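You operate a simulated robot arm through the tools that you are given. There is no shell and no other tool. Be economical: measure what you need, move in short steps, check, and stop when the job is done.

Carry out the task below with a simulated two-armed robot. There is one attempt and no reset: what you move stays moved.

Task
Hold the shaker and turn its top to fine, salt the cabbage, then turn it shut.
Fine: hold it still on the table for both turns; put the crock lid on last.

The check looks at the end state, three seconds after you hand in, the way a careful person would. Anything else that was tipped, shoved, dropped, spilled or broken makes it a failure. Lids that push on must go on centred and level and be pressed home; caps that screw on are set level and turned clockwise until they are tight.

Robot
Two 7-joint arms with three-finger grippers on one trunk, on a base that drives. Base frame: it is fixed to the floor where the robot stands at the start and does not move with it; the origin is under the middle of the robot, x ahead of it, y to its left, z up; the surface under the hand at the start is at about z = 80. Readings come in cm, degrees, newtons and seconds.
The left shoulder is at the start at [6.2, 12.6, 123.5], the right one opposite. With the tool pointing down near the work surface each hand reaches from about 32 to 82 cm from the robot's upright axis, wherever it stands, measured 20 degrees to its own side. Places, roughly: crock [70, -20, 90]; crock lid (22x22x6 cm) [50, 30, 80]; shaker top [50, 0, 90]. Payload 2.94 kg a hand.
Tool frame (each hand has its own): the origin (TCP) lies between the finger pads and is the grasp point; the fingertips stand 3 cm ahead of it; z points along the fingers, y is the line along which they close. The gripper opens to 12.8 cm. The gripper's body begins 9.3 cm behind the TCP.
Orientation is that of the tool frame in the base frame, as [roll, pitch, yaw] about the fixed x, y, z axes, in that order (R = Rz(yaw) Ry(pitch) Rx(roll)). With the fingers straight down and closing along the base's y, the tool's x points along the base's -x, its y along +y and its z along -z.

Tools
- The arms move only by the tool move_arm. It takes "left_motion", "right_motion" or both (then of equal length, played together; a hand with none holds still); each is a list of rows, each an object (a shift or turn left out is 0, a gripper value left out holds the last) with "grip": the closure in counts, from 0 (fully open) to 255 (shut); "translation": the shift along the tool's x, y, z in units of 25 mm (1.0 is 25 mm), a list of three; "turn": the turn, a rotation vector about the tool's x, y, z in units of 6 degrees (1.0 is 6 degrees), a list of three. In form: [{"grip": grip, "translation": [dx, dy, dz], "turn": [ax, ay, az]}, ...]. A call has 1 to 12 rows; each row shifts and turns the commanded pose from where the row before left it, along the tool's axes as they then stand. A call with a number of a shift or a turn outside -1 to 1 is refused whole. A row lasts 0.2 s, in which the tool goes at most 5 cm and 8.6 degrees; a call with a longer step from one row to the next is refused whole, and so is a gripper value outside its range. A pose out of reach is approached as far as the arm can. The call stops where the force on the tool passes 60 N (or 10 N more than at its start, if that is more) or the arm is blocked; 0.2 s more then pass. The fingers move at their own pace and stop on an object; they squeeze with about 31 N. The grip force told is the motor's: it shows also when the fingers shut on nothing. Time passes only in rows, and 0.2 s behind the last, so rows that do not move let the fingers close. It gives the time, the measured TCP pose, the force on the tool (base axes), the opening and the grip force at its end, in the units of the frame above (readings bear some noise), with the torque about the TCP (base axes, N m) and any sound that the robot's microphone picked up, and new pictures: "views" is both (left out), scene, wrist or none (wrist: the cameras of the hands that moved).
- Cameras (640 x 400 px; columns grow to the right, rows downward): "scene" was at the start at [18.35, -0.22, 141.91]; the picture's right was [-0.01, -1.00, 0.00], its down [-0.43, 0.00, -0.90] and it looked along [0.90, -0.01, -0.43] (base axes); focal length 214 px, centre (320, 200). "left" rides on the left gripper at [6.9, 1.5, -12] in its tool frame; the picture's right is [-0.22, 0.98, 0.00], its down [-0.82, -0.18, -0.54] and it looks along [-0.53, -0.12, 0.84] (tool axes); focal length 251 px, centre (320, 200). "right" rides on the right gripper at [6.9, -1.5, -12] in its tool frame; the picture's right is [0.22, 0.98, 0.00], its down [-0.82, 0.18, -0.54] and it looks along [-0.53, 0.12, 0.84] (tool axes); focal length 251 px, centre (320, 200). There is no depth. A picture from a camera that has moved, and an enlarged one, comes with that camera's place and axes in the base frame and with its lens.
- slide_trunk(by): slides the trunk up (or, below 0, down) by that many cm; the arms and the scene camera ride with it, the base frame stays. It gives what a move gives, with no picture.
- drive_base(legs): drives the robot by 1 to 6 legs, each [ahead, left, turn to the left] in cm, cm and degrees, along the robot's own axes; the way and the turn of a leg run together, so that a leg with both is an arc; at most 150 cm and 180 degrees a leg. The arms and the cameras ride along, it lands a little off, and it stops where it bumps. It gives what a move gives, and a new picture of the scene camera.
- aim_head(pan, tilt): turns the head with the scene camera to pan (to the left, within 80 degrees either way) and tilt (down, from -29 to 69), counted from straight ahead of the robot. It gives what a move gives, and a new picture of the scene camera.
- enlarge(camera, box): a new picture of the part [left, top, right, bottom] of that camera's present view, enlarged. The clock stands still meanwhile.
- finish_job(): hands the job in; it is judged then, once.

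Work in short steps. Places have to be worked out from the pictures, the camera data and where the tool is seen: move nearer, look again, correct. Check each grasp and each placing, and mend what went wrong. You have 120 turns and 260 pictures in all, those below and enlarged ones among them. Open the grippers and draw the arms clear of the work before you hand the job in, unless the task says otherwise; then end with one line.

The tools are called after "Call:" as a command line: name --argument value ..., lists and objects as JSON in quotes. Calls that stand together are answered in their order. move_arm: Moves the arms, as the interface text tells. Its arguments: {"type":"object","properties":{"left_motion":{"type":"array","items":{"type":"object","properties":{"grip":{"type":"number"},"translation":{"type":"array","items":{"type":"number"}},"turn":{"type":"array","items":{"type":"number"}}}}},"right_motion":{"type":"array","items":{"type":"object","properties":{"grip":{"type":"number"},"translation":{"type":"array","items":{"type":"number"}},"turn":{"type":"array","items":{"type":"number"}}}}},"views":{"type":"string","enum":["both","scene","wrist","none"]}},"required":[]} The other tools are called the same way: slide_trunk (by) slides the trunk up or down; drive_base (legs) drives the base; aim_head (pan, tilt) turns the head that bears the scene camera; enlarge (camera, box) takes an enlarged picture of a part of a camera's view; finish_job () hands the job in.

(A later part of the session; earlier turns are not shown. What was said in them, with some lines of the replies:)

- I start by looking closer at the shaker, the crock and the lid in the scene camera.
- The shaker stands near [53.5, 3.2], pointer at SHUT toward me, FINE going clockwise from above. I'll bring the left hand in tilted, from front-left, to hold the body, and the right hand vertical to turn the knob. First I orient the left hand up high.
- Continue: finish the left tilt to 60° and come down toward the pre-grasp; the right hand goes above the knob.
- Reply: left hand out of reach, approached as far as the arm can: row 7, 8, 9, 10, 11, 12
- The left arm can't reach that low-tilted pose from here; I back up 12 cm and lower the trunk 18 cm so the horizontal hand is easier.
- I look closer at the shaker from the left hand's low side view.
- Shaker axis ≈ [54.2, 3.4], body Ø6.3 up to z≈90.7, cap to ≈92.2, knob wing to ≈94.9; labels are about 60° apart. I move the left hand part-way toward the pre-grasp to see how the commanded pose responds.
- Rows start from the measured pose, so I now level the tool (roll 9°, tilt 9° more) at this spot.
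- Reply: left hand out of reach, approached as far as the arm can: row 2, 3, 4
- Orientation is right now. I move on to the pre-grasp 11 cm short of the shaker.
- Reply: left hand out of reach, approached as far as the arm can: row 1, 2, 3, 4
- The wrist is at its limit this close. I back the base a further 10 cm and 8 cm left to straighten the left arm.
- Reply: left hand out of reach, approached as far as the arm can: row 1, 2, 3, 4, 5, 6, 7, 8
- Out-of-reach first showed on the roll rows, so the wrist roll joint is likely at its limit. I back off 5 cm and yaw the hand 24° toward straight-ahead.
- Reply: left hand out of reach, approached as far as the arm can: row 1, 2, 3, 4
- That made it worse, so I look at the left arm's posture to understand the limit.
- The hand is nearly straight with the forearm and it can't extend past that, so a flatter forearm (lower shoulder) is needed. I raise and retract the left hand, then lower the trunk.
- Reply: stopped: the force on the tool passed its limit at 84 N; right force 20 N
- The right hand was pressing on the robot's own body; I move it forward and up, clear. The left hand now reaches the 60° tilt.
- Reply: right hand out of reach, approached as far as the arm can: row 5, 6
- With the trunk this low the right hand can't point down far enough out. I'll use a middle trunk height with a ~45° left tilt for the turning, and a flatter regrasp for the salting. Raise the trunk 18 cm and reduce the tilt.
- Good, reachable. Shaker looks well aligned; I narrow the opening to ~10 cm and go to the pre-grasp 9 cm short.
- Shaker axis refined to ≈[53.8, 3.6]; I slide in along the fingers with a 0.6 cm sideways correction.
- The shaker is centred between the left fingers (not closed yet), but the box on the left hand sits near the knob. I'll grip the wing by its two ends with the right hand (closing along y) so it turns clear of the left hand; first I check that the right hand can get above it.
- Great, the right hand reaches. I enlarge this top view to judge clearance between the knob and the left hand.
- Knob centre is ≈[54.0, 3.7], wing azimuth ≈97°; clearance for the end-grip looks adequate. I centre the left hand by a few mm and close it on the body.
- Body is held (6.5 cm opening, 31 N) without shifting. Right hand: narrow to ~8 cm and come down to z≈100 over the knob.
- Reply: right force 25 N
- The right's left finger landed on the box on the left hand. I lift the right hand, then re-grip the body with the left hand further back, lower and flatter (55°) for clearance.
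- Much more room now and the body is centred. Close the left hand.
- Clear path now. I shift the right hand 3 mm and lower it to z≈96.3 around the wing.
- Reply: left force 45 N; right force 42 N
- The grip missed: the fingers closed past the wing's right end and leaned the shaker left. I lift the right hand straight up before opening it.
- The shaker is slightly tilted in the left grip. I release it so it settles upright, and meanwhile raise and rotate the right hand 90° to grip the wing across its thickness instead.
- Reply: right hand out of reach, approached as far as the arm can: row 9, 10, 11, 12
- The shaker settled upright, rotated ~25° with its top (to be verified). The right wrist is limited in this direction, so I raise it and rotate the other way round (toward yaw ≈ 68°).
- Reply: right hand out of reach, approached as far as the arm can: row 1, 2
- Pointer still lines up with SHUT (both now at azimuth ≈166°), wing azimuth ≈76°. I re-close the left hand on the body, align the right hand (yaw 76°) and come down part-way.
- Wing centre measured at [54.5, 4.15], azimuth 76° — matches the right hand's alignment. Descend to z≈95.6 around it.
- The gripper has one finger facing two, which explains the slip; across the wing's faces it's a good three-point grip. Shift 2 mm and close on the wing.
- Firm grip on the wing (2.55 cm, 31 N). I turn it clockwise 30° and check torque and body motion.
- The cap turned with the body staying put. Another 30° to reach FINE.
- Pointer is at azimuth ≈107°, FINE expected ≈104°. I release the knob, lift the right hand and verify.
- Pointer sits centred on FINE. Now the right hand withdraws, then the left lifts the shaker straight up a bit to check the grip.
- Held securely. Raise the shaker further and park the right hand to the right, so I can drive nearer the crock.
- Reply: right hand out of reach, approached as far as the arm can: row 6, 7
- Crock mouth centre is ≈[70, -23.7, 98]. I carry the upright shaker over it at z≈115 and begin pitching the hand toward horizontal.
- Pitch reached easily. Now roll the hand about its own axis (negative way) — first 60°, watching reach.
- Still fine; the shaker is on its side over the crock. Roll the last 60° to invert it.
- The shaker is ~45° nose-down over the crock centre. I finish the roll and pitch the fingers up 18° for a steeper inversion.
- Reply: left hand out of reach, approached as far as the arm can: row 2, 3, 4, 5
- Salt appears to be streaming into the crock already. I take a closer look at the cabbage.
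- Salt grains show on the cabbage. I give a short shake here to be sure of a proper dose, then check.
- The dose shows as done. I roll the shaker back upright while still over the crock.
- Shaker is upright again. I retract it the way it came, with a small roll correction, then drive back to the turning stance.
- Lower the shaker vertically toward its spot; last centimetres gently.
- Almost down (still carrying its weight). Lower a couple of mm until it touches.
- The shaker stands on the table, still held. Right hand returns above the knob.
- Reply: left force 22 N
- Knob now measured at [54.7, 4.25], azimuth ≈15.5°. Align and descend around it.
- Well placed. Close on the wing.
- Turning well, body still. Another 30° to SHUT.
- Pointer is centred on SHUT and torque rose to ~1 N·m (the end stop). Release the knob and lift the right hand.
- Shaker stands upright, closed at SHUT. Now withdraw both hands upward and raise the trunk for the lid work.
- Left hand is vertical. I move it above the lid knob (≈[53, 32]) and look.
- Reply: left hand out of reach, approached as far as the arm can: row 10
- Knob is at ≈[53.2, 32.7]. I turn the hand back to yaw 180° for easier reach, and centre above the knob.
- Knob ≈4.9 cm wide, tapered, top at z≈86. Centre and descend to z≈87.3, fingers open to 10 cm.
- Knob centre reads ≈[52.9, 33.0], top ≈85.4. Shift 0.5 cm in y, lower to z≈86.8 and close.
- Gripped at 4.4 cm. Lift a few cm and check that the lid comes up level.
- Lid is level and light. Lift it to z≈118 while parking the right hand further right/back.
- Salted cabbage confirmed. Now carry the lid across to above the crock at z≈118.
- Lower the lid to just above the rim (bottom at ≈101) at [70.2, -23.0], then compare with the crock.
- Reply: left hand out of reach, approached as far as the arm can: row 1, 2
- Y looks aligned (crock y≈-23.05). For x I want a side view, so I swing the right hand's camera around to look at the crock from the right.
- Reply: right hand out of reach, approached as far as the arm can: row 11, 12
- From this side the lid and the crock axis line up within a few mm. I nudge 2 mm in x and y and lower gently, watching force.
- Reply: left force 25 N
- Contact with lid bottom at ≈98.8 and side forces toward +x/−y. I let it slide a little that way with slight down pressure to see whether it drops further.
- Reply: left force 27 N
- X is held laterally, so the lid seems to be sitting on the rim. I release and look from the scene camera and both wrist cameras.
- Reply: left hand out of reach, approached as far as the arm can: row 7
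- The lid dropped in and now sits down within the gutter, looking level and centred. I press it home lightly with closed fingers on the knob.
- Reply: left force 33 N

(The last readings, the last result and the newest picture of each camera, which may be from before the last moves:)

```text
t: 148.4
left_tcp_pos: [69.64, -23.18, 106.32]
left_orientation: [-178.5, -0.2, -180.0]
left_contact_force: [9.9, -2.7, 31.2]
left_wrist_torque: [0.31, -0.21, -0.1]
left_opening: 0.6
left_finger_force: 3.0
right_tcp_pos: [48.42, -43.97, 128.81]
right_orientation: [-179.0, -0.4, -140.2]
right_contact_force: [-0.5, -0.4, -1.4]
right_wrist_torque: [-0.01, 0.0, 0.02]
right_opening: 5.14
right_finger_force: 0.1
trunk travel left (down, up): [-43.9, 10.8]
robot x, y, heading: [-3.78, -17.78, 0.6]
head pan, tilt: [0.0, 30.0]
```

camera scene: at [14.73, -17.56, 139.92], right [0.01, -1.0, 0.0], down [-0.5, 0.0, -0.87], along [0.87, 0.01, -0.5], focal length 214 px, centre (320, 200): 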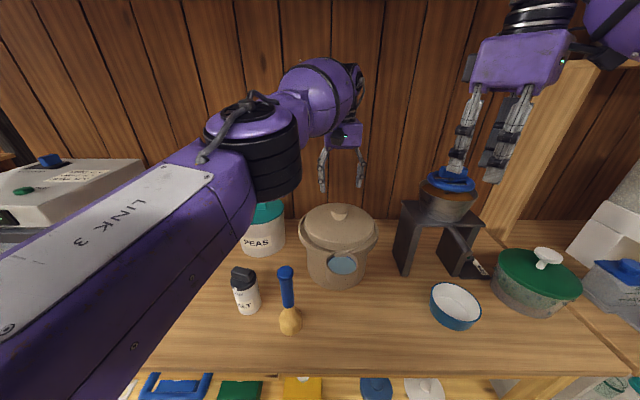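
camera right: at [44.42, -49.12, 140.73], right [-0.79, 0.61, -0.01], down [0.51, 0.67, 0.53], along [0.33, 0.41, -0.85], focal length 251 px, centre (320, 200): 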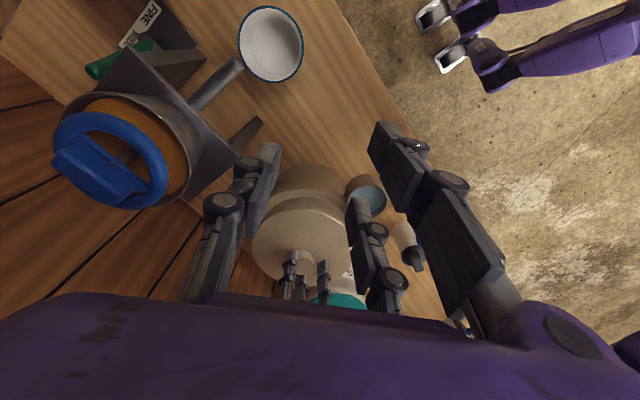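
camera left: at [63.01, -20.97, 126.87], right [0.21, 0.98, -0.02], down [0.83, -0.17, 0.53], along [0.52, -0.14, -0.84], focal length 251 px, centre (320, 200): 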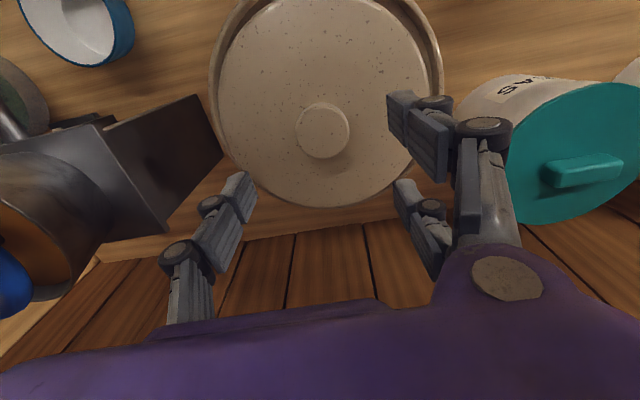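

31 N with no further travel: the lid is home. Lift off and draw the left arm clear.

Call:
move_arm --left_motion '[{"translation": [0, 0, -0.5]}, {"translation": [0, 0, -1]}, {"translation": [0, 0, -1]}, {"translation": [0, 0, -1]}, {"translation": [0.6, 0.4, -0.3], "grip": 80}, {"translation": [0.8, 0.8, 0]}, {"translation": [0.8, 0.8, 0]}, {"translation": [0.8, 0.8, 0]}, {"translation": [0.8, 0.8, 0]}]' --views "scene"

Call:
enlarge --camera "scene" --box '[285, 180, 395, 285]'

Call:
enlarge --camera "right" --box '[240, 150, 400, 300]'

```text
t: 150.4
left_tcp_pos: [60.28, -13.68, 115.22]
left_orientation: [-178.7, -0.7, -179.9]
left_contact_force: [0.3, 1.0, 0.2]
left_wrist_torque: [-0.04, 0.02, 0.0]
left_opening: 8.78
left_finger_force: 0.0
right_tcp_pos: [48.71, -43.83, 128.79]
right_orientation: [-179.0, -0.5, -140.3]
right_contact_force: [0.1, -0.7, 0.4]
right_wrist_torque: [-0.04, -0.01, -0.03]
right_opening: 5.1
right_finger_force: 0.0
trunk travel left (down, up): [-43.9, 10.8]
robot x, y, heading: [-3.89, -17.49, 0.3]
head pan, tilt: [0.0, 30.0]
camera scene: at [14.72, -17.51, 139.92], right [0.01, -1.0, 0.0], down [-0.5, 0.0, -0.87], along [0.87, 0.01, -0.5], focal length 214 px, centre (320, 200)
```

scene: 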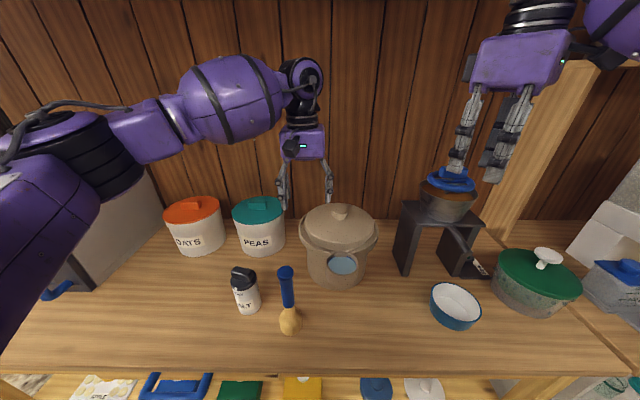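

```text
3.81 times, centred on (340, 232) of scene
camera zoom: at [14.72, -17.51, 139.92], right [0.01, -1.0, 0.0], down [-0.5, 0.0, -0.87], along [0.87, 0.01, -0.5], focal length 817 px, centre (244, 76)
```

zoom: 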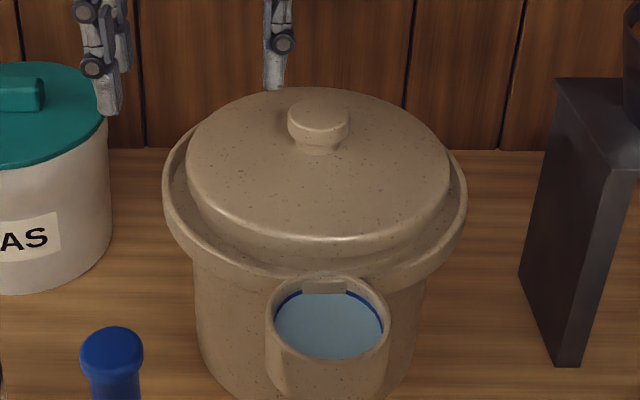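

```text
2.67 times, centred on (320, 225) of right
camera zoom: at [44.33, -49.08, 140.78], right [-0.79, 0.61, -0.01], down [0.51, 0.67, 0.53], along [0.34, 0.41, -0.85], focal length 670 px, centre (320, 133)
```

zoom: 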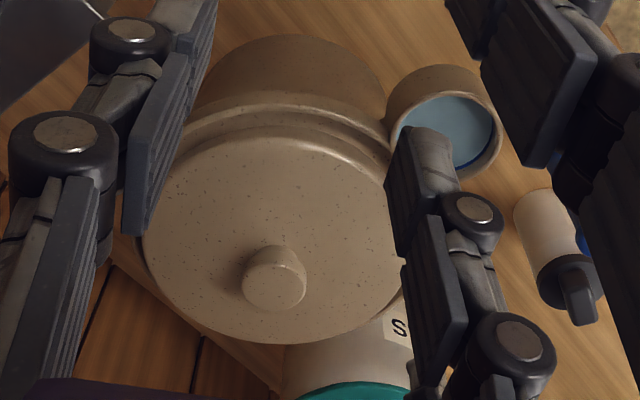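

Lid sits level and centred. I back the base away to clear both arms and do a last check of the shaker and surroundings.

Call:
drive_base --legs '[[-20, 0, 0]]'

Call:
enlarge --camera "scene" --box '[220, 200, 400, 310]'

```text
t: 152.0
left_tcp_pos: [40.69, -13.75, 115.24]
left_orientation: [-178.8, -0.7, -179.8]
left_contact_force: [0.4, 0.4, 0.8]
left_wrist_torque: [0.01, 0.0, 0.0]
left_opening: 8.76
left_finger_force: 0.0
right_tcp_pos: [29.17, -43.9, 128.62]
right_orientation: [-179.0, -0.5, -140.0]
right_contact_force: [-0.1, 0.4, -0.7]
right_wrist_torque: [0.01, -0.01, 0.0]
right_opening: 5.14
right_finger_force: 0.1
trunk travel left (down, up): [-43.9, 10.8]
robot x, y, heading: [-23.52, -17.8, 0.4]
head pan, tilt: [0.0, 30.0]
camera scene: at [-4.74, -17.72, 139.89], right [0.01, -1.0, 0.0], down [-0.5, -0.01, -0.87], along [0.87, 0.01, -0.5], focal length 214 px, centre (320, 200)
```

scene: 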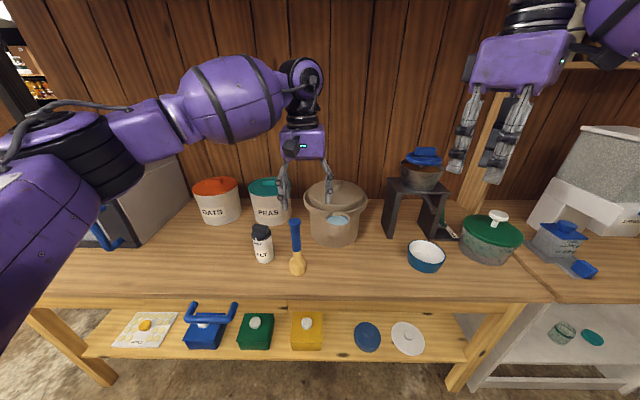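

```text
3.56 times, centred on (310, 255) of scene
camera zoom: at [-4.74, -17.72, 139.89], right [0.01, -1.0, 0.0], down [-0.5, -0.01, -0.87], along [0.87, 0.01, -0.5], focal length 763 px, centre (356, 4)
```

zoom: 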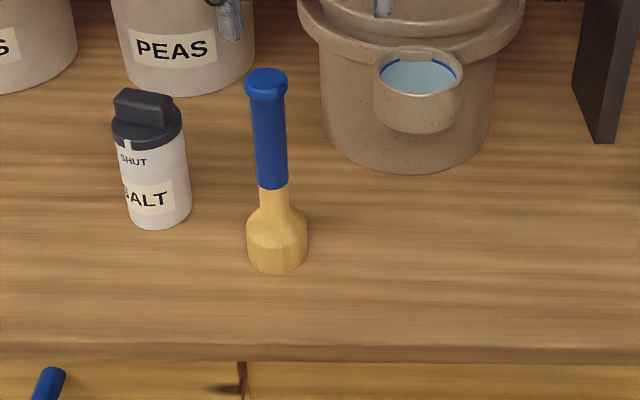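

Everything is in place: the shaker is upright and shut, the lid is on, the masher and jars are undisturbed, and the arms are clear. I open the right hand fully and hand in.

Call:
move_arm --left_motion '[{"grip": 0}, {"grip": 0}]' --right_motion '[{"grip": 0}, {"grip": 0}]' --views "none"

Call:
finish_job

```text
t: 152.6
left_tcp_pos: [40.64, -13.83, 115.3]
left_orientation: [-178.7, -0.7, -179.7]
left_contact_force: [-0.9, 0.7, 1.1]
left_wrist_torque: [0.01, -0.03, -0.02]
left_opening: 12.8
left_finger_force: 0.1
right_tcp_pos: [29.16, -43.82, 128.63]
right_orientation: [-179.1, -0.5, -140.1]
right_contact_force: [-0.1, 0.2, -0.4]
right_wrist_torque: [0.02, 0.0, 0.0]
right_opening: 12.74
right_finger_force: 0.2
trunk travel left (down, up): [-43.9, 10.8]
robot x, y, heading: [-23.45, -17.96, 0.7]
head pan, tilt: [0.0, 30.0]
```

```text
The job is handed in.
```

The cabbage is salted on fine, the shaker is turned shut and stands upright about where it started (a first grip on its top slipped, leaving it turned about 20° and up to 1 cm off), and the crock lid went on last, level and pressed home.
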